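You operate a simulated robot arm through the tools that you are given. There is no shell and no other tool.

You run a simulated robot arm. Do the job below in one go: nothing can be reset, and whatever is moved stays where it is left.

## Task
Stir up the settled orange tint, then pump 3 shots of it into the can under the spouts.
Fine: drip nothing, shut the valve after.

Only the result counts: the job must be done as asked and must still hold three seconds after the hand-in. Knocking over, shifting, dropping, spilling or breaking anything else fails it.

## Robot
A 5-joint arm with a two-finger parallel gripper, fixed in place. Base frame: the origin is at the foot of the arm, x ahead of it, y to its left, z up; the work surface is at about z = 0. Readings come in mm, rad, newtons and seconds.
With the tool pointing down near the work surface it reaches from about 260 to 680 mm from the base axis. Its first joint turns from -1.152 to 1.152 rad. The tool tilts only in the upright plane through the base axis and itself; it spins freely about its own axis. Payload 2.9 kg.
The TCP is the grasp point between the finger pads, 30 mm short of the fingertips. In the tool frame z runs along the fingers and y along their closing line. Largest opening 110 mm; finger width 20, thickness 10; the body of the gripper, 48 by 112 mm, starts 55 mm behind the TCP.
Orientation is that of the tool frame in the base frame, as a unit quaternion [w, x, y, z]. With the fingers straight down and closing along the base's y, the tool's x points along the base's -x, its y along +y and its z along -z.

## Interface
- The arm moves only by the tool send_rows. Its argument "increments" is a list of rows, each an object of numbers (a shift or turn left out is 0, a gripper value left out holds the last): "x", "y", "z": the shift along the base's x, y, z in mm; "ax", "ay", "az": the turn, a rotation vector about the base's x, y, z in rad. In form: [{"x": .., "y": .., "z": .., "ax": .., "ay": .., "az": ..}, ...]. A call has 1 to 20 rows; each row shifts and turns the commanded pose from where the row before left it. "claw" is the opening in per cent of the stroke, from 0 (shut) to 100 (fully open), set as the call begins (left out, the last holds). Rows are played at 5 a second. More than 50 mm and 0.15 rad between two rows, or a gripper value outside its range, and nothing of the call is played. Where a pose cannot be reached the arm comes as near as it can. A force on the tool above 40 N (or 10 N above the force at the start of the call, whichever is more), or a blocked arm, ends the call early, and 0.2 s more pass. The fingers move at their own pace (about 108 mm/s each) and stop on an object; they squeeze with about 36 N. The grip force told is the motor's: it shows also when the fingers shut on nothing. Time passes only in rows, and 0.2 s behind the last, so rows that do not move let the fingers close. The reply holds the time, the measured pose of the TCP, the force on the tool along the base axes, the opening and the grip force, in the units named above and with some noise, with the torque about the TCP (base axes, N m) and any sound that the robot's microphone picked up.
- Cameras (640 x 400 px; columns grow to the right, rows downward): "scene" is fixed at [38.3, -453.2, 604.5]; the picture's right is [0.75, -0.66, 0.00], its down [-0.37, -0.43, -0.83] and it looks along [0.54, 0.62, -0.56] (base axes); focal length 281 px, centre (320, 200). "wrist" rides on the gripper at [72, 17, -103] in the tool frame; the picture's right is [-0.23, 0.97, 0.00], its down [-0.76, -0.18, -0.62] and it looks along [-0.61, -0.14, 0.78] (tool axes); focal length 222 px, centre (320, 200).
- camera(camera): a new picture of that camera. No time passes.
- point_at(camera, pixels): for up to 12 pixels [column, row] of the newest picture of that camera ("zoom" is the newest enlarged one), the place [x, y, z] in the base frame of the surface seen there, good to about 3 mm. No time passes.
- zoom(camera, box): a new picture of the part [left, top, right, bottom] of that camera's present view, enlarged. No time passes.
- close_job(): hands the job in; it is judged then, once.

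Unless the task says otherwise, let go and move clear before handing in.

The tools are called after "Request:" as name(argument=value, ...) on one line, values as JSON. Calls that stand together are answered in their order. send_rows: Moves the arm, as the interface text tells. Its arguments: {"type":"object","properties":{"increments":{"type":"array","items":{"type":"object","properties":{"x":{"type":"number"},"y":{"type":"number"},"z":{"type":"number"},"ax":{"type":"number"},"ay":{"type":"number"},"az":{"type":"number"}}}},"claw":{"type":"number"}},"required":["increments"]} The other tools are called the same way: camera (camera) takes a picture; point_at (camera, pixels) gives the place of the surface under pixels of a picture; zoom (camera, box) takes an enlarged picture of a part of a camera's view; close_job () hands the job in.

At the start:

```text
time: 0.0
tool_pos: [317.0, -224.3, 459.5]
tool_rot: [0.0, 0.0, 1.0, -0.001]
wrist_force: [-1.2, 0.4, 0.0]
ft_torque: [0.02, -0.01, 0.01]
gripper_width: 110.2
grasp_force: 0.1
```

scene: 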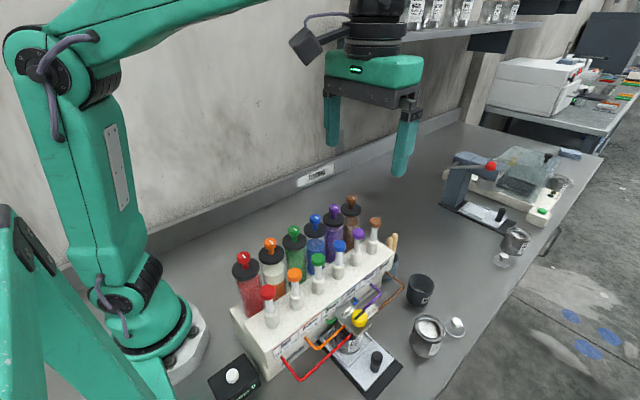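
wrist: 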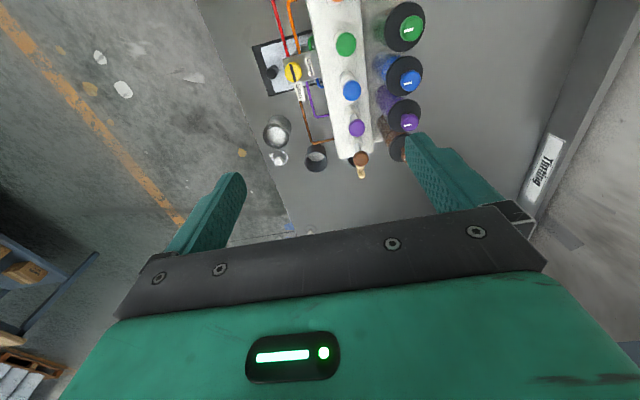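

The scene shows a tinting machine with six canisters (orange knob near px 270,245), six pumps (orange pump near 295,275), spouts and a yellow valve near 360,318. I'll zoom in for details.

Request:
zoom(camera="scene", box=[200, 180, 420, 318])

Request:
zoom(camera="scene", box=[260, 270, 480, 400])

Request:
zoom(camera="wrist", box=[240, 0, 440, 190])

```text
2.90 times, centred on (310, 249) of scene
```

zoom: 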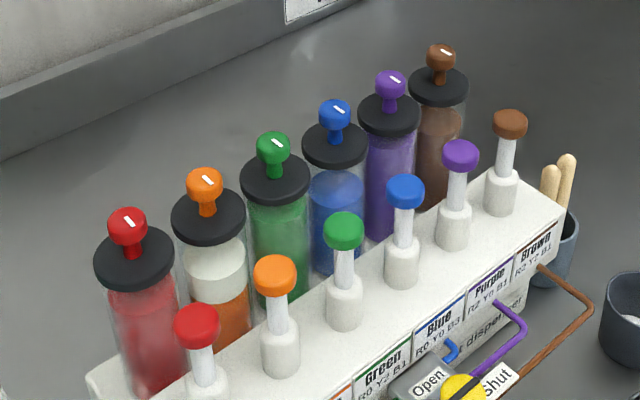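

```text
2.91 times, centred on (370, 335) of scene
```

zoom: 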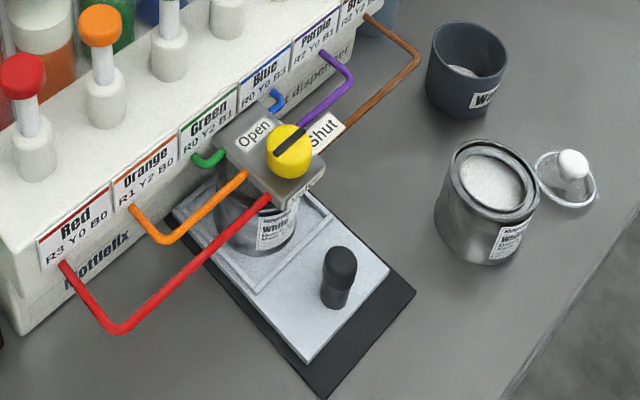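

```text
2.11 times, centred on (340, 95) of wrist
```

zoom: 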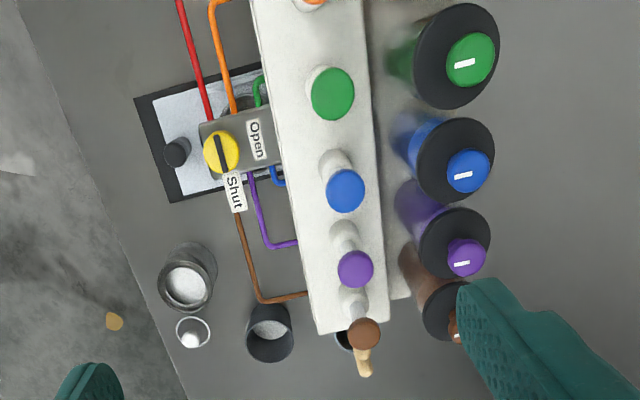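

The orange canister is settled (clear on top, orange below). I'll measure knobs, pumps, valve and the labels, and look at the box at (232,376).

Request:
zoom(camera="scene", box=[300, 290, 400, 352])

Request:
point_at(camera="scene", pixels=[[270, 243], [269, 254], [283, 258], [294, 273], [296, 294], [243, 257], [267, 291], [318, 258], [361, 317], [360, 322], [388, 273], [250, 355]])

Request:
zoom(camera="scene", box=[190, 330, 310, 400])

Request:
zoom(camera="scene", box=[420, 130, 600, 270])

```text
6.40 times, centred on (350, 321) of scene
```

zoom: 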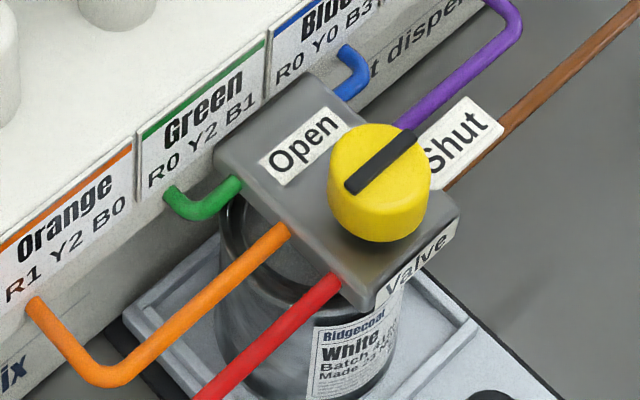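

```text
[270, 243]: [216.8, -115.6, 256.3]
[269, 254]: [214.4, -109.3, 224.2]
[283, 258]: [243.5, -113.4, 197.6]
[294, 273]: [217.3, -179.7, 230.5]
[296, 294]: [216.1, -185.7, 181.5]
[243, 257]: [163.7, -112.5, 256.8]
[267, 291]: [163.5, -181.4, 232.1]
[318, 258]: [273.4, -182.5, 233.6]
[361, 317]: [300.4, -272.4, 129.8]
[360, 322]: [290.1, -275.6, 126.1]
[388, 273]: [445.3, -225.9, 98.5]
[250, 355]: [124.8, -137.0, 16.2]
```

```text
5.33 times, centred on (250, 365) of scene
```

zoom: 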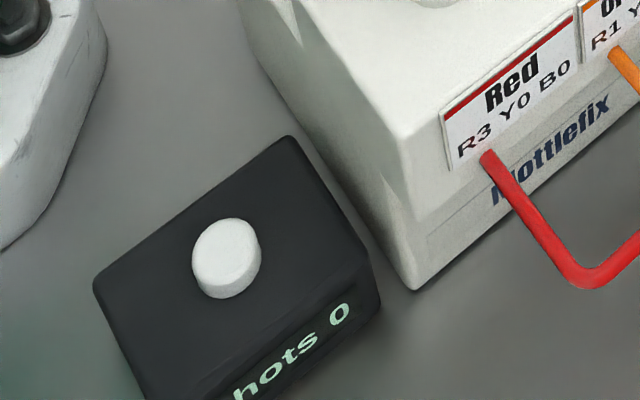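

```text
2.86 times, centred on (510, 200) of scene
```

zoom: 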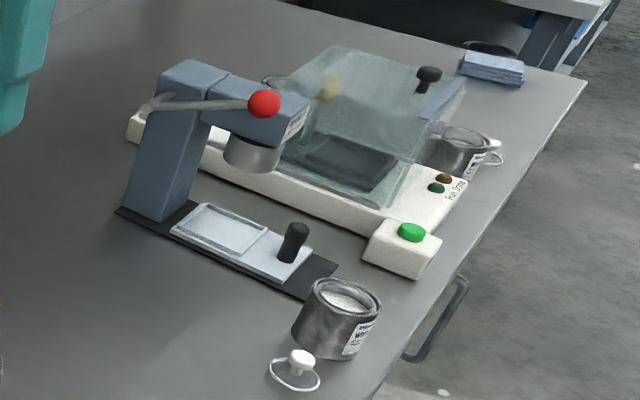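

The counter reads "Shots 0" and the valve pointer is on the "Shut" side. I'll measure the knob, pump and valve edges more finely on a zoomed view.

Request:
zoom(camera="scene", box=[250, 230, 314, 270])

Request:
point_at(camera="zoom", pixels=[[200, 90], [145, 115], [255, 115], [200, 150], [200, 190], [100, 240], [300, 240], [200, 280], [150, 60], [200, 60]])

Request:
zoom(camera="scene", box=[270, 260, 334, 300])

Request:
point_at(camera="zoom", pixels=[[240, 100], [190, 120], [300, 120], [240, 150], [240, 170], [250, 240], [250, 280], [240, 80]])

Request:
zoom(camera="scene", box=[300, 290, 400, 352])

Request:
point_at(camera="zoom", pixels=[[355, 185], [405, 138], [380, 150], [345, 150], [415, 195], [380, 225], [300, 145], [460, 135], [250, 130], [400, 280], [320, 85], [360, 300]])

```text
10.00 times, centred on (282, 250) of scene
```

zoom: 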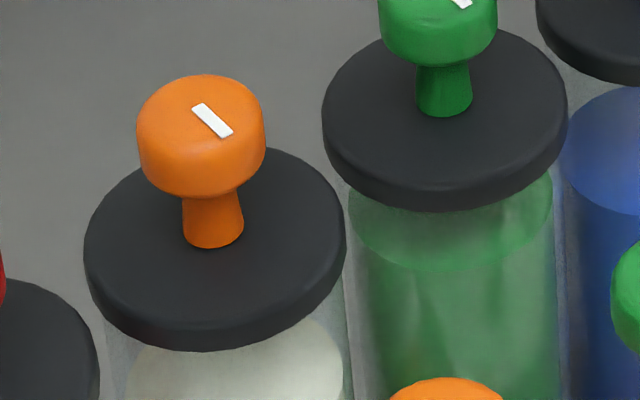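

```text
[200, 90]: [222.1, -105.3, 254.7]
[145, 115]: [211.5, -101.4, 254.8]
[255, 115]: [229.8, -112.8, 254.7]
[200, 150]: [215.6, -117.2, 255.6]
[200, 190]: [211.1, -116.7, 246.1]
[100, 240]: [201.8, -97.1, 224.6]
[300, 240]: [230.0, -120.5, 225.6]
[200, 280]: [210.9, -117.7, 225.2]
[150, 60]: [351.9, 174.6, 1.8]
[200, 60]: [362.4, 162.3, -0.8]
```

```text
10.00 times, centred on (302, 280) of scene
```

zoom: 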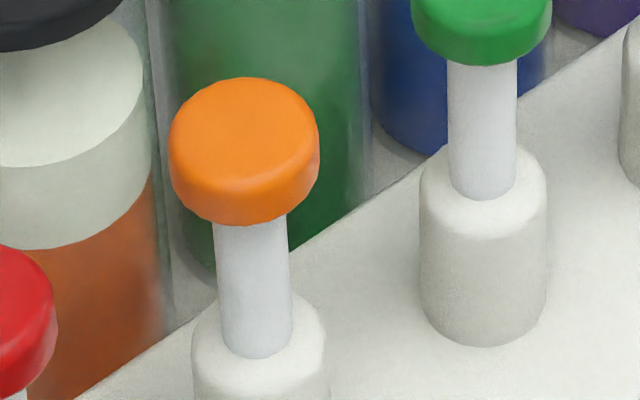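

```text
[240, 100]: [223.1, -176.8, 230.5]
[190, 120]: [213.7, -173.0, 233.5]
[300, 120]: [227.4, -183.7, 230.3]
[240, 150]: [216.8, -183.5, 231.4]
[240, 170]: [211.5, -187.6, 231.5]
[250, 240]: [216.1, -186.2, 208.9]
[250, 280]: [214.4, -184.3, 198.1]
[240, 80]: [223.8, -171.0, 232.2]
```

```text
6.40 times, centred on (350, 321) of scene
```

zoom: 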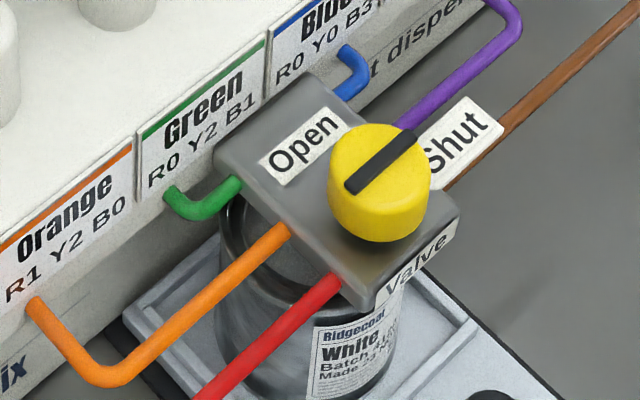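

```text
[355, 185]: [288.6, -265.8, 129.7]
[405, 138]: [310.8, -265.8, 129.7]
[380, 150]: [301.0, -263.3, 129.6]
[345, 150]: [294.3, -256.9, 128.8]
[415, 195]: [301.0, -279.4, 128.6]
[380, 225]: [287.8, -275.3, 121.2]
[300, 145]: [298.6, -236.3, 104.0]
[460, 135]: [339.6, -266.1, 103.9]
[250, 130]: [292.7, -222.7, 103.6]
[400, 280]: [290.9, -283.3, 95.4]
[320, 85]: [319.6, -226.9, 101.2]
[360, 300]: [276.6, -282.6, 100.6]
```

The orange stir knob is near (218,-109), top z≈256, Ø≈23; the pump cap is near (218,-181), top z≈232; the valve knob is near (300,-267), top z≈130, its pointer toward +x ("Shut" at x≈340), "Open" on +y. I'll move the arm up high toward the knob to check reach and get an overhead view.

Request:
send_rows(increments=[{"x": -20, "y": 20, "z": -10}, {"x": -20, "y": 20, "z": -10}, {"x": -20, "y": 20, "z": -10}, {"x": -20, "y": 25, "z": -10}, {"x": -19, "y": 29, "z": -10}, {}], claw=45)

Request:
camera(camera="wrist")

Request:
camera(camera="scene")

```text
time: 1.4
tool_pos: [218.7, -109.2, 410.0]
tool_rot: [0.0, 0.0, 1.0, 0.001]
wrist_force: [0.4, -0.4, 0.7]
ft_torque: [0.01, -0.01, 0.02]
gripper_width: 49.3
grasp_force: 0.1
```

```text
taken
```

wrist: 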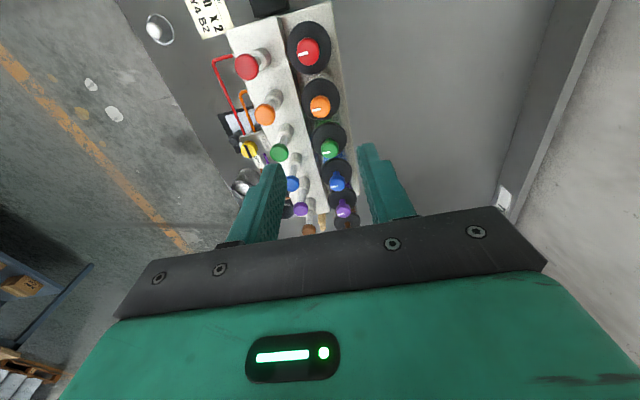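

```text
taken
```

scene: 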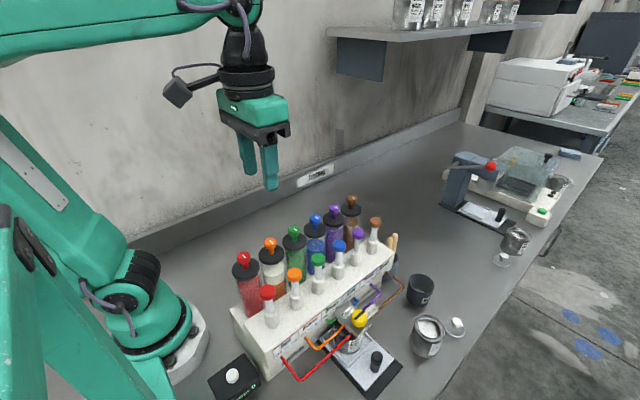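

Vertical pose at the knob's x,y is reachable at z=410. There's a note at the wrist picture's top (210,15); I'll read it and refine the knob centre at (320,106) and pump at (265,115).

Request:
zoom(camera="wrist", box=[140, 0, 300, 60])

Request:
zoom(camera="wrist", box=[210, 60, 370, 180])

Request:
point_at(camera="zoom", pixels=[[440, 180], [410, 182], [470, 182], [440, 150], [440, 215], [218, 215], [190, 215], [250, 215], [220, 185], [220, 245], [160, 350]])

```text
4.00 times, centred on (220, 30) of wrist
```

zoom: 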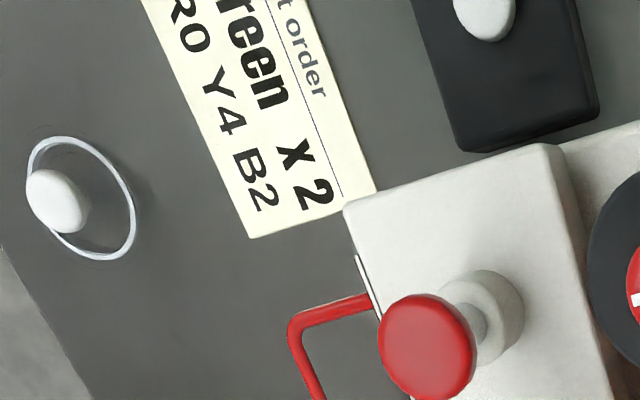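

```text
3.33 times, centred on (290, 120) of wrist
```

zoom: 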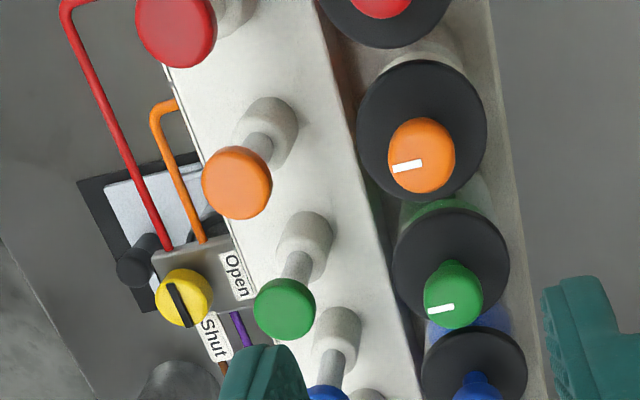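

```text
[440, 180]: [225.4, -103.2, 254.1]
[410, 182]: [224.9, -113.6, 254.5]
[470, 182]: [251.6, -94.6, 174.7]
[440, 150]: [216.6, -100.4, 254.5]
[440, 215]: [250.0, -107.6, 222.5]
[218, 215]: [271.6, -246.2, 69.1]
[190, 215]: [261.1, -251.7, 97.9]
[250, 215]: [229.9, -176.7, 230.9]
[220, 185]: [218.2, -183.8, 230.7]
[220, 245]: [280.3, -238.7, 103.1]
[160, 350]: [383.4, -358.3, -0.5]
```

The note is just an old order card (Green x2), irrelevant. Knob centre is about (219,-109) with top z≈255; I'm descending straight over it with fingers 49 mm apart, to TCP z≈268.

Request:
send_rows(increments=[{"z": -20}, {"z": -20}, {"z": -20}, {"z": -20}, {"z": -15}, {"z": -15}, {"z": -10}, {"z": -10}, {"z": -7}, {"z": -5}, {}])

Request:
camera(camera="wrist")

Request:
camera(camera="scene")

Request:
zoom(camera="scene", box=[220, 190, 330, 260])

```text
time: 3.8
tool_pos: [217.8, -108.9, 267.0]
tool_rot: [0.0, 0.0, 1.0, 0.0]
wrist_force: [-0.2, 0.4, -0.5]
ft_torque: [-0.02, 0.0, -0.02]
gripper_width: 49.5
grasp_force: 0.1
```

```text
taken
```

wrist: 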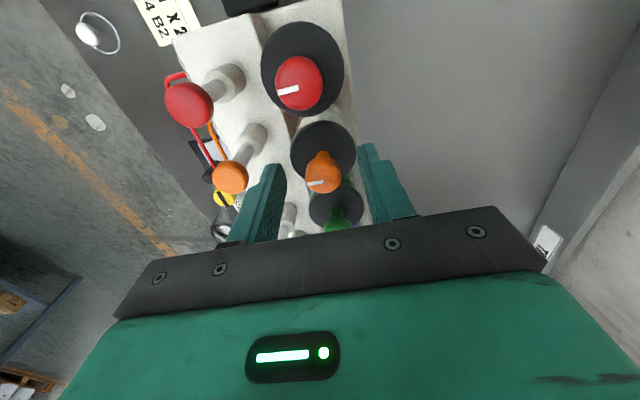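

```text
taken
```

scene: 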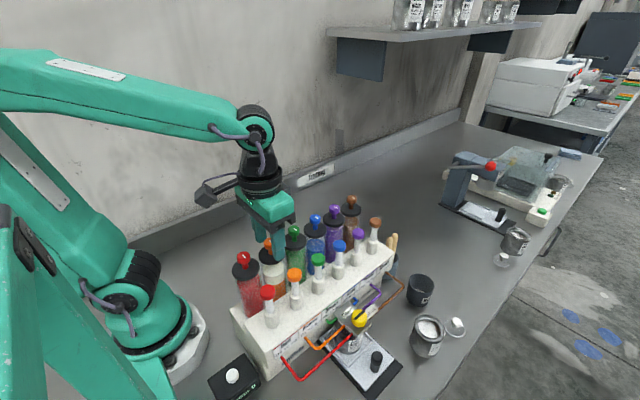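

```text
5.71 times, centred on (275, 225) of scene
```

zoom: 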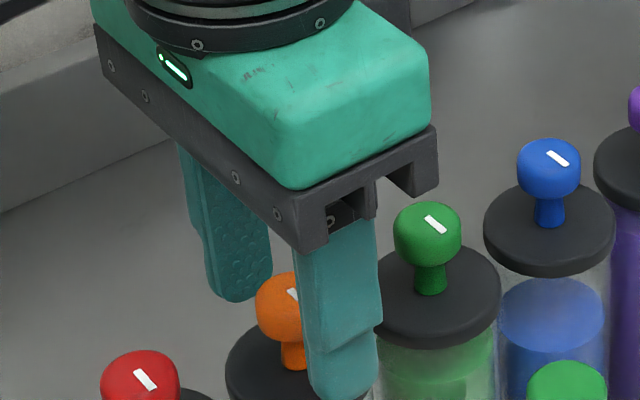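

The knob (wrist px 323,172) sits between the fingers and nothing is touched. I close on it.

Request:
send_rows(increments=[{}, {}, {}], claw=0)

Request:
zoom(camera="scene", box=[220, 190, 330, 260])

Request:
zoom(camera="wrist", box=[240, 110, 400, 230])

```text
time: 4.4
tool_pos: [216.6, -107.8, 266.1]
tool_rot: [-0.002, -0.002, 1.0, 0.001]
wrist_force: [-0.5, 6.3, 1.9]
ft_torque: [-0.33, -0.27, -0.02]
gripper_width: 22.6
grasp_force: 45.3
stopped in row 2: the force on the tool passed its limit at 43 N (the readings are from after the stop); the commanded pose is now the measured one
```

```text
5.71 times, centred on (275, 225) of scene
```

zoom: 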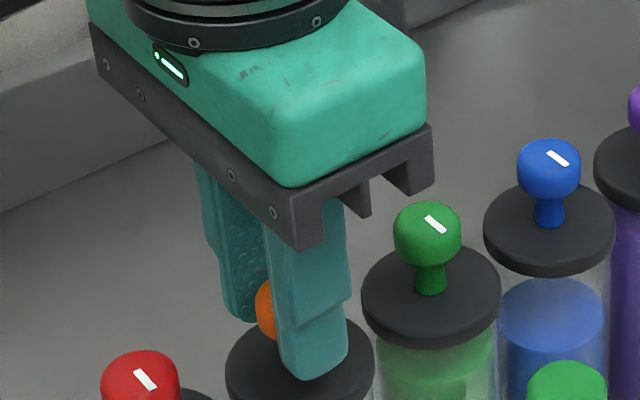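

```text
3.33 times, centred on (320, 170) of wrist
```

zoom: 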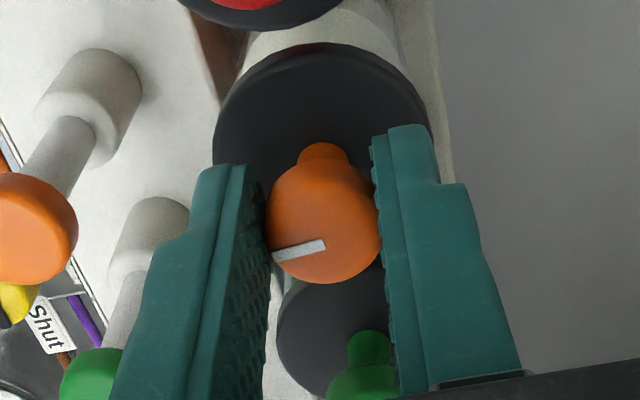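

The grip is on (22.6 mm), with a ~6 N sideways residual. I turn the knob a little first to see how it responds.

Request:
send_rows(increments=[{"az": 0.1}, {"az": 0.1}, {"az": 0.1}, {"az": 0.1}])

Request:
zoom(camera="wrist", box=[240, 110, 400, 230])

Request:
zoom(camera="scene", box=[220, 190, 330, 310])

```text
time: 5.4
tool_pos: [216.1, -109.1, 266.1]
tool_rot: [-0.001, -0.2, 0.98, 0.001]
wrist_force: [-2.9, -29.0, -14.5]
ft_torque: [-1.39, 0.53, -0.11]
gripper_width: 22.5
grasp_force: 44.6
```

```text
3.33 times, centred on (320, 170) of wrist
```

zoom: 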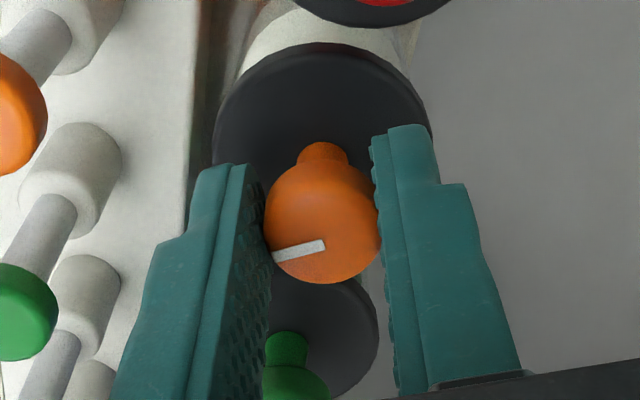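

```text
3.33 times, centred on (275, 250) of scene
```

zoom: 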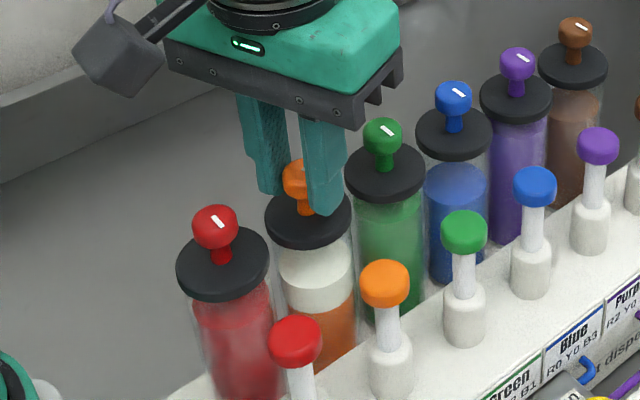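

The knob turns with the fingers (mark at wrist 297,250 keeps its place relative to the pads), but a -29 N side force shows I'm off-centre toward +y. I shift the command 1.2 mm toward -y to relieve it.

Request:
send_rows(increments=[{"y": -0.6}, {"y": -0.6}, {}])

```text
time: 6.2
tool_pos: [216.4, -109.7, 267.1]
tool_rot: [-0.003, -0.201, 0.98, 0.003]
wrist_force: [-7.3, -5.4, -2.0]
ft_torque: [-0.53, -0.66, 0.01]
gripper_width: 22.5
grasp_force: 44.8
```

Force fell to ~9 N. I nudge x by -0.3 and keep turning in smaller batches.

Request:
send_rows(increments=[{"x": -0.3, "y": -0.2, "az": 0.05}, {"az": 0.12}, {"az": 0.12}, {"az": 0.12}, {"az": 0.12}, {"az": 0.12}])

```text
time: 7.7
tool_pos: [217.6, -110.9, 266.9]
tool_rot: [0.001, -0.503, 0.865, -0.004]
wrist_force: [4.2, -3.3, 0.0]
ft_torque: [0.21, 0.51, -0.01]
gripper_width: 22.3
grasp_force: 45.4
stopped in row 6: the force on the tool passed its limit at 40 N (the readings are from after the stop); the commanded pose is now the measured one
```

Stopped at 40 N: I'm rotating off-axis. Combining both grips, the knob axis is about (219,-108.7), so I open, re-centre and re-grip.

Request:
send_rows(increments=[{}, {}, {"x": 0.7, "y": 1.1}, {"x": 0.7, "y": 1.1}, {}], claw=35)

Request:
zoom(camera="wrist", box=[240, 110, 400, 230])

Request:
zoom(camera="scene", box=[220, 190, 330, 310])

```text
time: 8.9
tool_pos: [219.5, -108.9, 265.8]
tool_rot: [0.002, -0.504, 0.864, -0.003]
wrist_force: [-0.8, 0.1, 0.7]
ft_torque: [-0.02, -0.01, -0.03]
gripper_width: 38.9
grasp_force: 0.0
```

```text
3.33 times, centred on (320, 170) of wrist
```

zoom: 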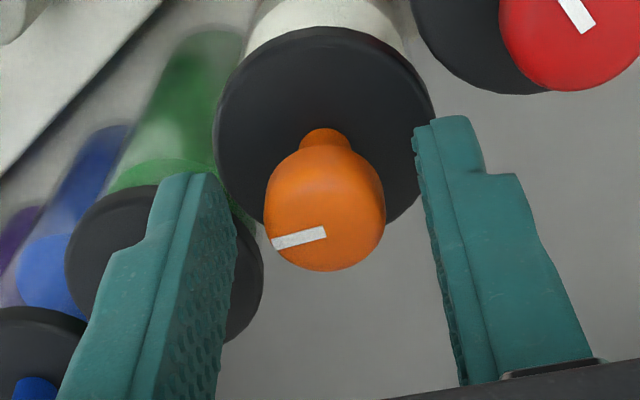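

```text
3.33 times, centred on (275, 250) of scene
```

zoom: 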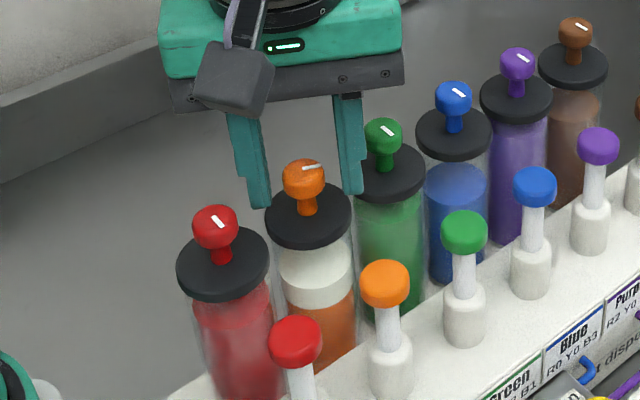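

Mark has turned about 60° and fingers are now centred around the knob. Close again and turn gently.

Request:
send_rows(increments=[{}, {}, {}], claw=0)

Request:
send_rows(increments=[{"az": 0.12}, {"az": 0.12}, {"az": 0.12}, {"az": 0.12}])

```text
time: 9.7
tool_pos: [219.4, -108.4, 265.1]
tool_rot: [0.001, -0.503, 0.864, -0.001]
wrist_force: [-10.2, 9.3, 8.8]
ft_torque: [0.49, 0.79, 0.0]
gripper_width: 22.3
grasp_force: 44.6
```

```text
time: 10.9
tool_pos: [218.6, -107.5, 266.4]
tool_rot: [0.001, -0.696, 0.718, -0.004]
wrist_force: [4.5, 1.8, -0.3]
ft_torque: [-0.19, 0.52, 0.0]
gripper_width: 22.3
grasp_force: 45.0
stopped in row 4: the force on the tool passed its limit at 42 N (the readings are from after the stop); the commanded pose is now the measured one
```

Using all the grips so far, the axis fits about (218.3,-108.5). I re-grip there and use force feedback while turning.

Request:
send_rows(increments=[{}, {}, {"x": -0.3, "y": -1.0}, {}], claw=30)

Request:
send_rows(increments=[{}, {}, {}], claw=0)

Request:
send_rows(increments=[{"az": 0.1}, {"az": 0.1}, {"az": 0.1}, {}])

```text
time: 11.9
tool_pos: [218.1, -109.3, 264.9]
tool_rot: [0.001, -0.696, 0.718, -0.004]
wrist_force: [-0.5, -0.5, -0.9]
ft_torque: [-0.04, 0.01, -0.02]
gripper_width: 32.9
grasp_force: 0.1
```

```text
time: 12.7
tool_pos: [219.0, -109.6, 265.6]
tool_rot: [0.002, -0.695, 0.719, -0.004]
wrist_force: [8.3, -2.8, -4.2]
ft_torque: [0.03, 0.55, -0.03]
gripper_width: 22.7
grasp_force: 44.9
```

```text
time: 13.9
tool_pos: [219.5, -108.4, 265.1]
tool_rot: [-0.001, 0.797, -0.604, 0.004]
wrist_force: [4.7, 1.2, -0.5]
ft_torque: [-0.21, 0.48, -0.03]
gripper_width: 22.3
grasp_force: 44.6
stopped in row 4: the force on the tool passed its limit at 41 N (the readings are from after the stop); the commanded pose is now the measured one
```

Only 0.3 rad before another 41 N stop, so something other than eccentricity builds force. I'll turn in tiny batches and watch which component grows.

Request:
send_rows(increments=[{"az": 0.05}, {"az": 0.05}])

Request:
send_rows(increments=[{"az": 0.05}, {"az": 0.05}])

Request:
zoom(camera="scene", box=[220, 190, 330, 310])

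Request:
zoom(camera="wrist", box=[240, 110, 400, 230])

```text
time: 14.5
tool_pos: [218.5, -109.3, 265.3]
tool_rot: [-0.001, 0.826, -0.563, 0.003]
wrist_force: [9.4, 30.3, 1.1]
ft_torque: [-0.18, 0.0, 0.0]
gripper_width: 22.6
grasp_force: 45.0
```

```text
time: 15.1
tool_pos: [219.9, -110.1, 265.1]
tool_rot: [0.0, 0.852, -0.523, 0.003]
wrist_force: [0.5, 3.2, 1.6]
ft_torque: [-0.64, 0.2, 0.0]
gripper_width: 22.5
grasp_force: 44.7
stopped in row 2: the force on the tool passed its limit at 42 N (the readings are from after the stop); the commanded pose is now the measured one
```

```text
3.33 times, centred on (275, 250) of scene
```

zoom: 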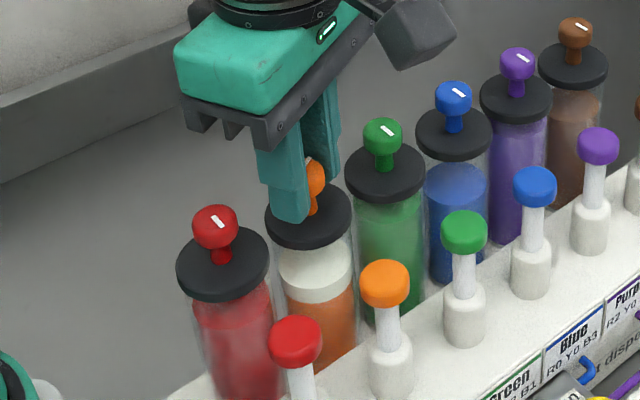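

```text
3.33 times, centred on (320, 170) of wrist
```

zoom: 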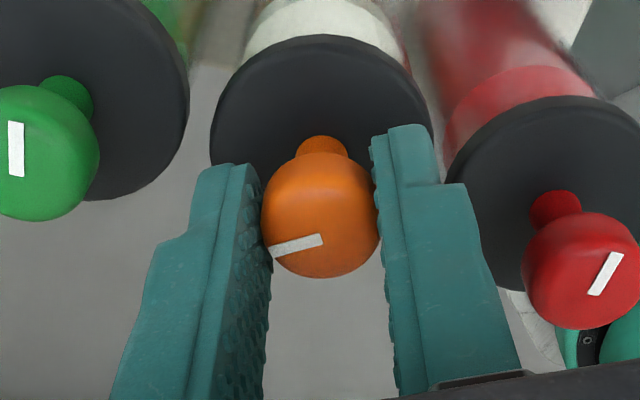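

Fingers and knob mark stay in step (mark at wrist 297,244), so turning works, but each stop re-seeds the command with a noisy pose, causing the force jumps. I'll open, average several free readings, and re-centre accurately.

Request:
send_rows(increments=[{}, {}, {}], claw=30)

Request:
send_rows(increments=[{}])

Request:
send_rows(increments=[{}])

Request:
send_rows(increments=[{}])

Request:
send_rows(increments=[{}])

Request:
camera(camera="wrist")

Request:
zoom(camera="wrist", box=[240, 110, 400, 230])

```text
time: 15.9
tool_pos: [220.2, -110.0, 265.2]
tool_rot: [0.0, 0.852, -0.523, 0.003]
wrist_force: [0.9, 0.5, 0.6]
ft_torque: [-0.02, 0.02, 0.02]
gripper_width: 33.2
grasp_force: 0.0
```

```text
time: 16.3
tool_pos: [218.3, -108.9, 265.0]
tool_rot: [0.0, 0.852, -0.523, 0.003]
wrist_force: [0.1, 0.3, 0.8]
ft_torque: [-0.01, 0.0, -0.01]
gripper_width: 33.1
grasp_force: 0.0
```

```text
time: 16.7
tool_pos: [218.9, -108.9, 266.1]
tool_rot: [0.0, 0.852, -0.523, 0.003]
wrist_force: [0.5, -0.1, 0.0]
ft_torque: [-0.02, -0.01, 0.01]
gripper_width: 33.0
grasp_force: 0.1
```

```text
time: 17.1
tool_pos: [217.9, -109.2, 265.0]
tool_rot: [0.0, 0.852, -0.523, 0.004]
wrist_force: [0.0, 0.1, -0.2]
ft_torque: [0.03, 0.05, -0.03]
gripper_width: 32.8
grasp_force: 0.0
```

```text
time: 17.5
tool_pos: [218.7, -108.9, 265.0]
tool_rot: [0.0, 0.852, -0.524, 0.004]
wrist_force: [0.3, -0.1, 0.8]
ft_torque: [-0.02, 0.03, 0.0]
gripper_width: 33.1
grasp_force: 0.1
```

```text
taken
```

wrist: 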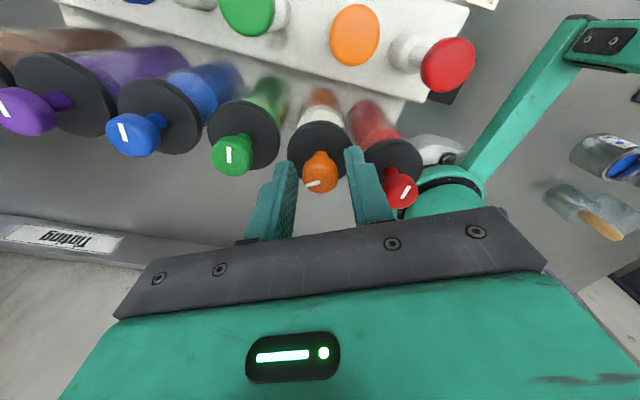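

```text
3.33 times, centred on (320, 170) of wrist
```

zoom: 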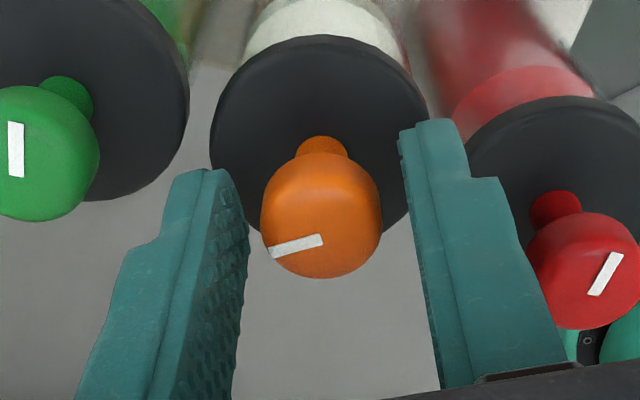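

Readings scatter ~1 mm, mean (218.8,-109.2,265.3), tilt ~0.007 rad. Forces are far cleaner, so I'll use grip forces to centre: fix the tilt, close and read.

Request:
send_rows(increments=[{"ax": 0.0037, "ay": 0.006}, {}])

Request:
send_rows(increments=[{}, {}, {}, {}], claw=0)

Request:
send_rows(increments=[{}])

```text
time: 18.1
tool_pos: [219.0, -108.7, 265.9]
tool_rot: [0.0, 0.852, -0.523, -0.001]
wrist_force: [-0.1, -0.5, 0.3]
ft_torque: [-0.02, -0.04, 0.01]
gripper_width: 33.1
grasp_force: 0.2
```

```text
time: 19.1
tool_pos: [219.3, -108.9, 265.2]
tool_rot: [0.0, 0.852, -0.523, -0.001]
wrist_force: [-0.9, -0.5, 1.2]
ft_torque: [0.28, -0.39, 0.0]
gripper_width: 22.2
grasp_force: 45.0
```

```text
time: 19.5
tool_pos: [219.3, -108.4, 265.0]
tool_rot: [-0.001, 0.852, -0.523, -0.001]
wrist_force: [-2.1, -0.6, 0.6]
ft_torque: [0.22, -0.38, -0.01]
gripper_width: 21.9
grasp_force: 45.2
```

Force ~2 N: centred along this closing line. Now I turn in small batches to see the pad-direction error.

Request:
send_rows(increments=[{"az": 0.08}, {"az": 0.08}, {}])

Request:
send_rows(increments=[{}])

```text
time: 20.3
tool_pos: [219.1, -109.6, 265.7]
tool_rot: [0.0, 0.891, -0.453, -0.002]
wrist_force: [1.7, -1.2, -4.2]
ft_torque: [0.03, -0.6, 0.0]
gripper_width: 22.6
grasp_force: 45.8
```

```text
time: 20.7
tool_pos: [220.2, -109.3, 264.9]
tool_rot: [-0.001, 0.892, -0.453, -0.001]
wrist_force: [3.5, -1.8, -7.7]
ft_torque: [0.17, -0.56, -0.01]
gripper_width: 22.4
grasp_force: 44.8
```

Forces stay under 8 N. Continue.

Request:
send_rows(increments=[{"az": 0.1}, {"az": 0.1}, {"az": 0.1}, {}])

Request:
send_rows(increments=[{}])

```text
time: 21.7
tool_pos: [219.7, -108.5, 264.1]
tool_rot: [-0.001, 0.95, -0.313, -0.001]
wrist_force: [14.2, 1.5, -13.1]
ft_torque: [0.53, -0.47, -0.02]
gripper_width: 22.4
grasp_force: 45.0
```

```text
time: 22.1
tool_pos: [219.8, -108.4, 265.6]
tool_rot: [-0.001, 0.949, -0.316, -0.001]
wrist_force: [14.9, 4.3, -14.0]
ft_torque: [0.56, -0.64, -0.03]
gripper_width: 22.4
grasp_force: 44.2
```

A slow +x/−z force builds (≈15 N), implying about 1.2 mm error along the pads. I open, shift (-0.4,+1.0), and re-grip.

Request:
send_rows(increments=[{}, {}, {"x": -0.4, "y": 1.0}, {}], claw=30)

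Request:
send_rows(increments=[{}, {}, {}, {}], claw=0)

Request:
send_rows(increments=[{}])

```text
time: 23.1
tool_pos: [219.1, -108.2, 265.5]
tool_rot: [0.0, 0.949, -0.316, 0.0]
wrist_force: [0.0, 0.5, -0.2]
ft_torque: [-0.01, -0.03, -0.02]
gripper_width: 32.9
grasp_force: 0.1
```

```text
time: 24.1
tool_pos: [219.1, -107.3, 265.7]
tool_rot: [0.0, 0.949, -0.315, -0.001]
wrist_force: [-18.4, -28.1, 1.7]
ft_torque: [-0.37, 0.13, -0.03]
gripper_width: 22.3
grasp_force: 45.0
```

```text
time: 24.5
tool_pos: [219.3, -107.5, 265.6]
tool_rot: [0.0, 0.949, -0.315, 0.0]
wrist_force: [-22.3, -35.7, 1.5]
ft_torque: [-0.56, 0.29, -0.03]
gripper_width: 22.7
grasp_force: 44.8
```

The push-back (≈42 N along the closing line for 0.56 mm) shows stiffness ~100 N/mm, so errors are only tenths of mm. I re-open, shift (+0.22,-0.71), and re-grip.

Request:
send_rows(increments=[{}, {}, {"x": 0.22, "y": -0.71}, {}], claw=30)

Request:
send_rows(increments=[{}, {}, {}, {}, {}], claw=0)

Request:
send_rows(increments=[{"az": 0.1}, {"az": 0.1}, {"az": 0.1}, {}])

```text
time: 25.5
tool_pos: [220.9, -108.9, 265.1]
tool_rot: [0.0, 0.949, -0.315, -0.001]
wrist_force: [-0.5, 0.5, -0.5]
ft_torque: [-0.04, 0.0, 0.01]
gripper_width: 32.9
grasp_force: 0.1
```

```text
time: 26.7
tool_pos: [221.0, -107.5, 265.0]
tool_rot: [0.0, 0.949, -0.316, -0.002]
wrist_force: [-15.5, -31.6, 1.3]
ft_torque: [-0.38, 0.23, -0.02]
gripper_width: 22.7
grasp_force: 44.8
```

```text
time: 27.1
tool_pos: [219.3, -108.8, 265.1]
tool_rot: [0.0, 0.956, -0.294, 0.0]
wrist_force: [-11.6, -19.6, 0.2]
ft_torque: [-0.25, -0.15, 0.03]
gripper_width: 22.4
grasp_force: 44.9
out of reach, approached as far as the arm can: row 1
stopped in row 1: the force on the tool passed its limit at 95 N (the readings are from after the stop); the commanded pose is now the measured one
```

Row 1 was "out of reach": the wrist spin hit its limit near yaw +2.55 rad (a 95 N spike before the stop). I release and look at everything before going on.

Request:
send_rows(increments=[{}, {}, {}], claw=30)

Request:
camera(camera="scene")

Request:
zoom(camera="scene", box=[220, 190, 330, 310])

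Request:
zoom(camera="wrist", box=[240, 110, 400, 230])

```text
time: 27.9
tool_pos: [220.6, -107.9, 265.5]
tool_rot: [0.0, 0.956, -0.293, -0.001]
wrist_force: [0.8, -0.6, 0.5]
ft_torque: [0.03, -0.01, -0.03]
gripper_width: 33.1
grasp_force: 0.0
```

```text
taken
```

scene: 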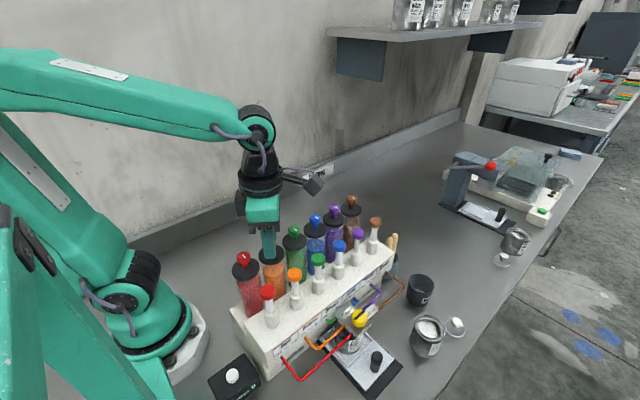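

```text
3.33 times, centred on (275, 250) of scene
```

zoom: 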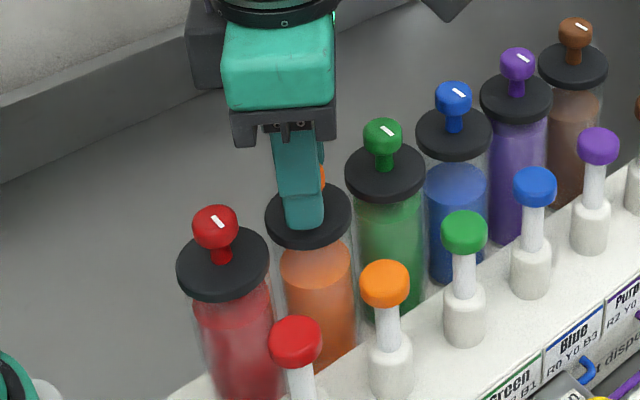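

```text
3.33 times, centred on (320, 170) of wrist
```

zoom: 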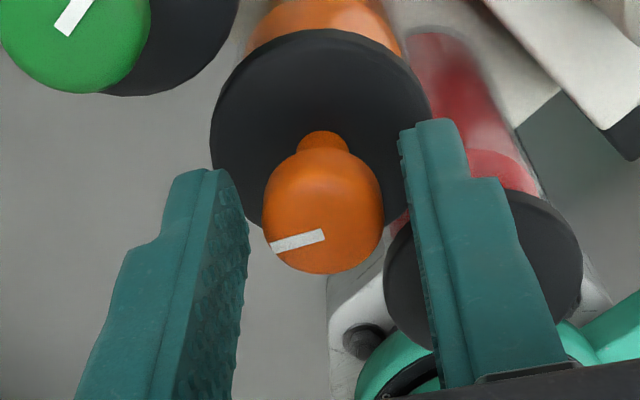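

The orange canister now looks uniformly orange (no white layer at scene zoom 315,275), so it's stirred. I rise clear and unwind the wrist.

Request:
send_rows(increments=[{"z": 15}, {"z": 20}, {"z": 25, "az": -0.1}, {"z": 20, "az": -0.14}, {"az": -0.14}, {"az": -0.14}, {"az": -0.14}, {"az": -0.14}, {"az": -0.14}, {"az": -0.14}, {"az": -0.14}, {"az": -0.14}, {"az": -0.14}, {"az": -0.14}, {"az": -0.14}, {"az": -0.14}, {"az": -0.14}, {"az": -0.14}, {"az": -0.14}, {"az": -0.067}], claw=30)

Request:
zoom(camera="scene", box=[220, 210, 330, 310])

Request:
camera(camera="wrist")

```text
time: 32.1
tool_pos: [220.6, -108.8, 344.9]
tool_rot: [0.001, -0.069, 0.998, 0.0]
wrist_force: [0.3, 0.4, 0.4]
ft_torque: [-0.01, 0.01, 0.02]
gripper_width: 33.0
grasp_force: 0.1
```

```text
4.00 times, centred on (275, 260) of scene
```

zoom: 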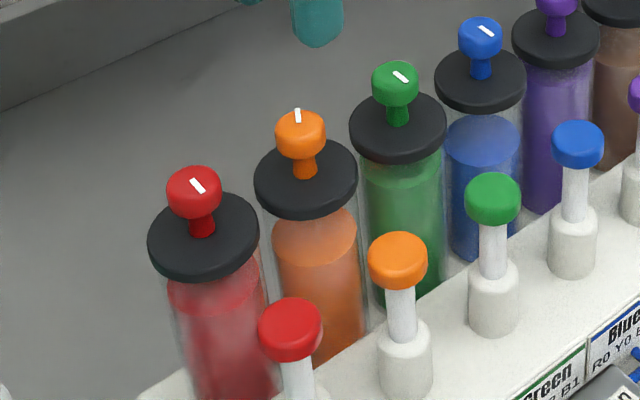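

```text
taken
```

wrist: 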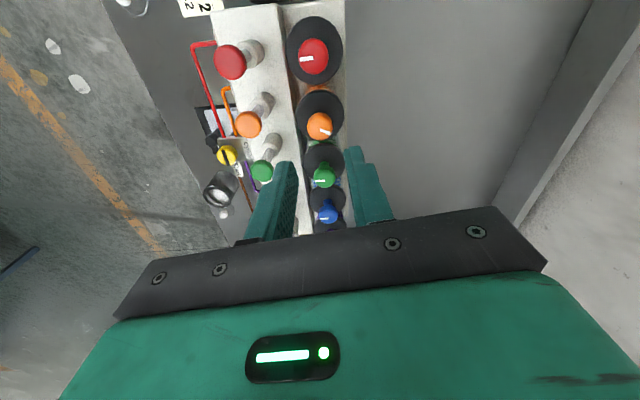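

The tint is uniformly mixed. Next the valve: I move at height over about (298,-267) with yaw 0 to view the knob.

Request:
send_rows(increments=[{"az": -0.138}, {"x": 15, "y": -30}, {"x": 15, "y": -32}, {"x": 15, "y": -32}, {"x": 15, "y": -32}, {"x": 18, "y": -32}, {"z": -15}, {"z": -15}, {"z": -15}, {}], claw=45)

Request:
camera(camera="wrist")

Request:
zoom(camera="wrist", box=[200, 60, 440, 210])

Request:
camera(camera="scene")

```text
time: 34.3
tool_pos: [296.9, -264.8, 301.4]
tool_rot: [0.001, -0.001, 1.0, 0.0]
wrist_force: [-0.6, -0.5, 0.3]
ft_torque: [0.02, -0.03, 0.0]
gripper_width: 49.3
grasp_force: 0.0
```

```text
taken
```

wrist: 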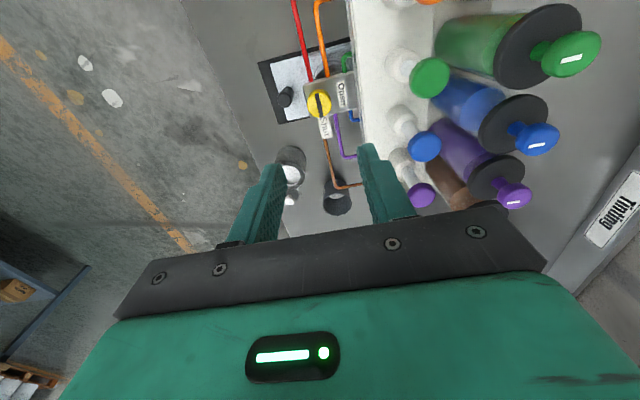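

```text
2.67 times, centred on (320, 135) of wrist
```

zoom: 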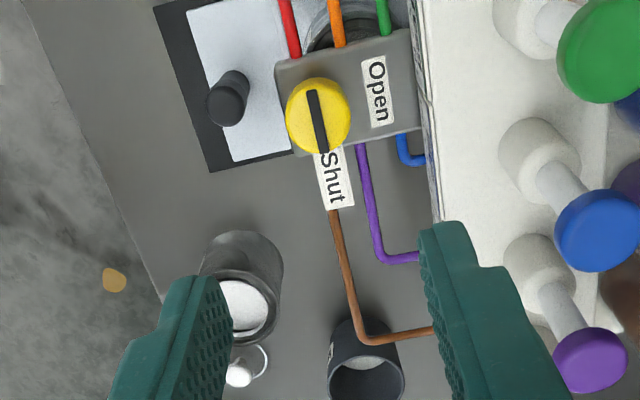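

```text
taken
```

scene: 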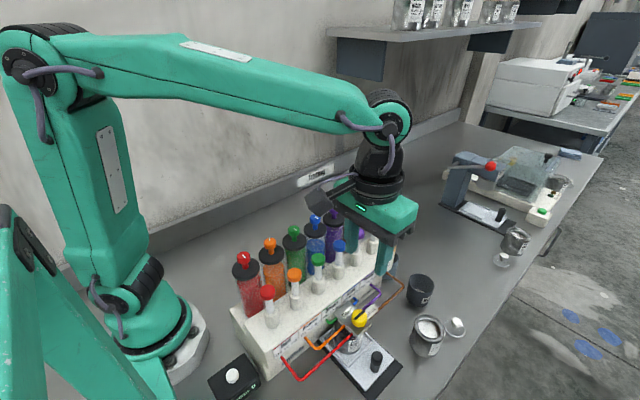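

The valve pointer clearly points to "Shut" (zoom 318,120) and "Open" is 90° CCW (toward +y). I measure the knob's rim points.

Request:
point_at(camera="wrist", pixels=[[310, 104], [329, 104], [319, 94], [319, 113], [319, 104], [315, 100], [325, 100], [317, 95], [322, 116], [340, 110], [336, 130], [308, 92]])

Request:
zoom(camera="wrist", box=[288, 80, 352, 120])

Request:
point_at(camera="zoom", pixels=[[200, 200], [250, 230], [400, 200], [420, 240], [300, 370], [350, 360], [310, 150], [320, 240], [210, 260], [400, 290], [250, 340]])

```text
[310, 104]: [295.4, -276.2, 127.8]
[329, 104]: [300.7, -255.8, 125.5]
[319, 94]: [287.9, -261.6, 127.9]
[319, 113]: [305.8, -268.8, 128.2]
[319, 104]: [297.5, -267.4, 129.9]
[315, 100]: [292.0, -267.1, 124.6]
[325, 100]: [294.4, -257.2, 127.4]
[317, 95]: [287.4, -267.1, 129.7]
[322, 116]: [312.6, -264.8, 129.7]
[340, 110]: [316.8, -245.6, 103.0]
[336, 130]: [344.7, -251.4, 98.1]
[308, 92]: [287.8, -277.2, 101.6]
```

```text
10.00 times, centred on (320, 100) of wrist
```

zoom: 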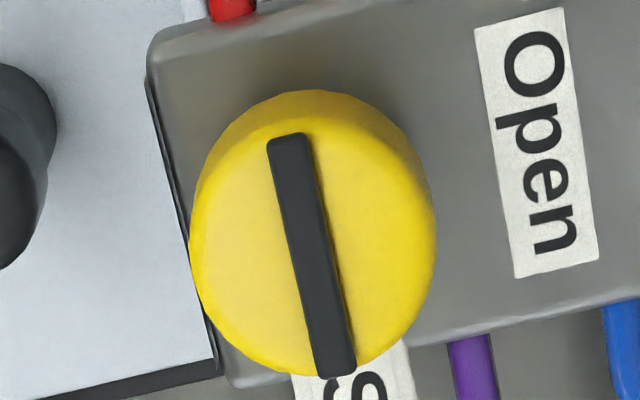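

```text
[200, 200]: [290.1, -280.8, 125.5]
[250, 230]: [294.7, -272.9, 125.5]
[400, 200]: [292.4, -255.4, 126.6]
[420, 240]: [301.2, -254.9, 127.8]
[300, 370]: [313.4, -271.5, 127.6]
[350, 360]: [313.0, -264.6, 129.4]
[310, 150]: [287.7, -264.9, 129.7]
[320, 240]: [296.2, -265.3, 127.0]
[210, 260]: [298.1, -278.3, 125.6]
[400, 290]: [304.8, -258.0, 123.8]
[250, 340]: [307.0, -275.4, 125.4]
```

Knob top centre ≈ (299.5,-266.5). I average a few pose readings and descend part-way to refine.

Request:
send_rows(increments=[{}])

Request:
send_rows(increments=[{}])

Request:
send_rows(increments=[{}])

Request:
send_rows(increments=[{}])

Request:
send_rows(increments=[{"z": -20}, {"z": -20}, {"z": -20}, {"z": -20}, {"z": -20}, {"z": -20}, {}])

Request:
camera(camera="wrist")

Request:
zoom(camera="wrist", box=[240, 110, 400, 210])

Request:
point_at(camera="zoom", pixels=[[320, 200], [260, 220], [380, 220], [320, 260], [320, 300], [320, 150]])

Request:
camera(camera="scene")

```text
time: 34.7
tool_pos: [297.4, -265.4, 300.5]
tool_rot: [0.0, -0.001, 1.0, 0.001]
wrist_force: [-0.4, 0.0, 0.2]
ft_torque: [0.0, 0.02, 0.0]
gripper_width: 49.5
grasp_force: 0.2
```

```text
time: 35.1
tool_pos: [298.3, -265.3, 302.2]
tool_rot: [0.0, 0.0, 1.0, 0.0]
wrist_force: [-0.2, 0.3, -0.2]
ft_torque: [-0.01, 0.02, 0.01]
gripper_width: 49.6
grasp_force: 0.1
```

```text
time: 35.5
tool_pos: [298.2, -265.5, 301.1]
tool_rot: [0.0, -0.001, 1.0, 0.0]
wrist_force: [0.4, 0.7, 0.1]
ft_torque: [0.0, 0.01, 0.0]
gripper_width: 49.4
grasp_force: 0.2
```

```text
time: 35.9
tool_pos: [298.4, -265.3, 301.9]
tool_rot: [0.0, -0.001, 1.0, 0.001]
wrist_force: [0.2, -0.7, -0.6]
ft_torque: [0.01, 0.02, 0.0]
gripper_width: 49.4
grasp_force: 0.0
```

```text
time: 37.5
tool_pos: [297.3, -265.7, 180.7]
tool_rot: [0.001, -0.001, 1.0, 0.0]
wrist_force: [-0.2, -0.1, -0.5]
ft_torque: [0.0, -0.01, -0.03]
gripper_width: 49.3
grasp_force: 0.1
```

```text
taken
```

wrist: 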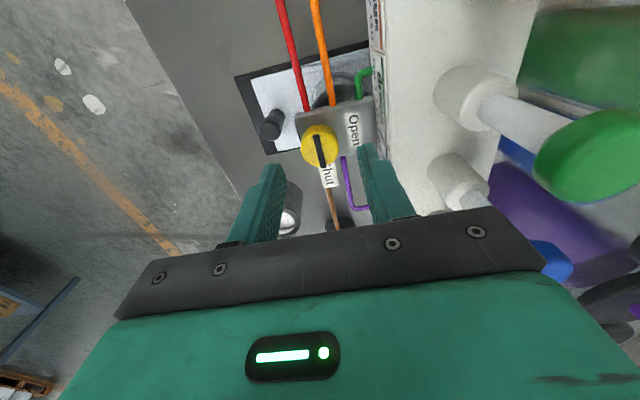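

```text
4.00 times, centred on (320, 160) of wrist
```

zoom: 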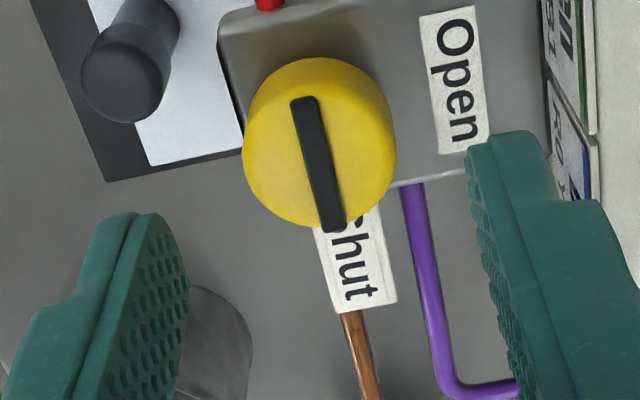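

```text
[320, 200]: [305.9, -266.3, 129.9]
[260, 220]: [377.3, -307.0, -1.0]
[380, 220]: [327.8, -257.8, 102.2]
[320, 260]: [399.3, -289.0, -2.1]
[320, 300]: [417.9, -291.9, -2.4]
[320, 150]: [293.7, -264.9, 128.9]
```

```text
taken
```

scene: 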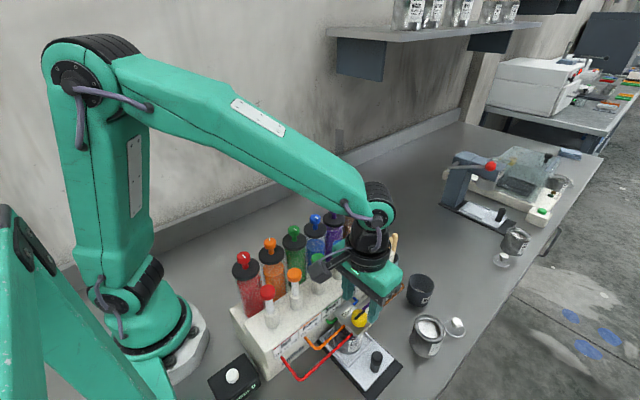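

Knob centre relative to TCP is about (+1,0). I shift x +0.9 and descend to TCP z≈146 (tips ≈116, block top 104), then close.

Request:
send_rows(increments=[{"x": 0.9, "z": -10}, {"z": -10}, {"z": -8}, {"z": -7}, {}, {}])

Request:
zoom(camera="wrist", box=[240, 110, 400, 210])

Request:
zoom(camera="scene", box=[270, 230, 430, 350])

```text
time: 38.9
tool_pos: [298.1, -265.0, 145.3]
tool_rot: [0.001, -0.001, 1.0, -0.001]
wrist_force: [-0.4, 0.0, 0.9]
ft_torque: [0.03, -0.01, -0.03]
gripper_width: 49.5
grasp_force: 0.0
```

```text
4.00 times, centred on (320, 160) of wrist
```

zoom: 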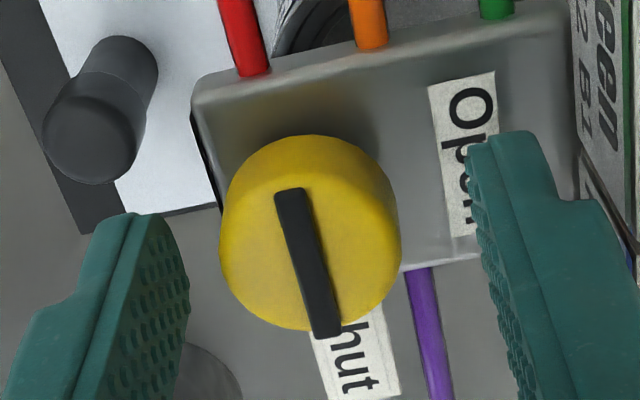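

```text
3.33 times, centred on (350, 290) of scene
```

zoom: 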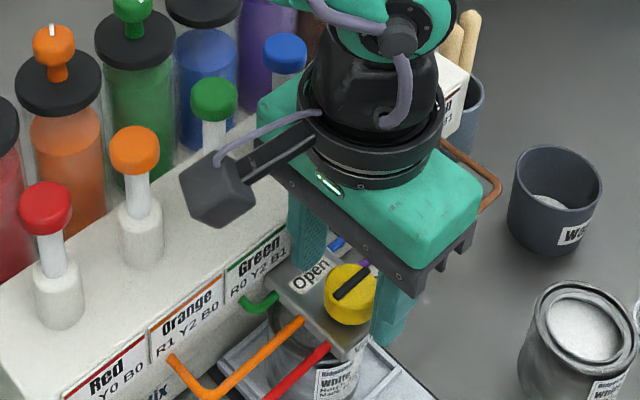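

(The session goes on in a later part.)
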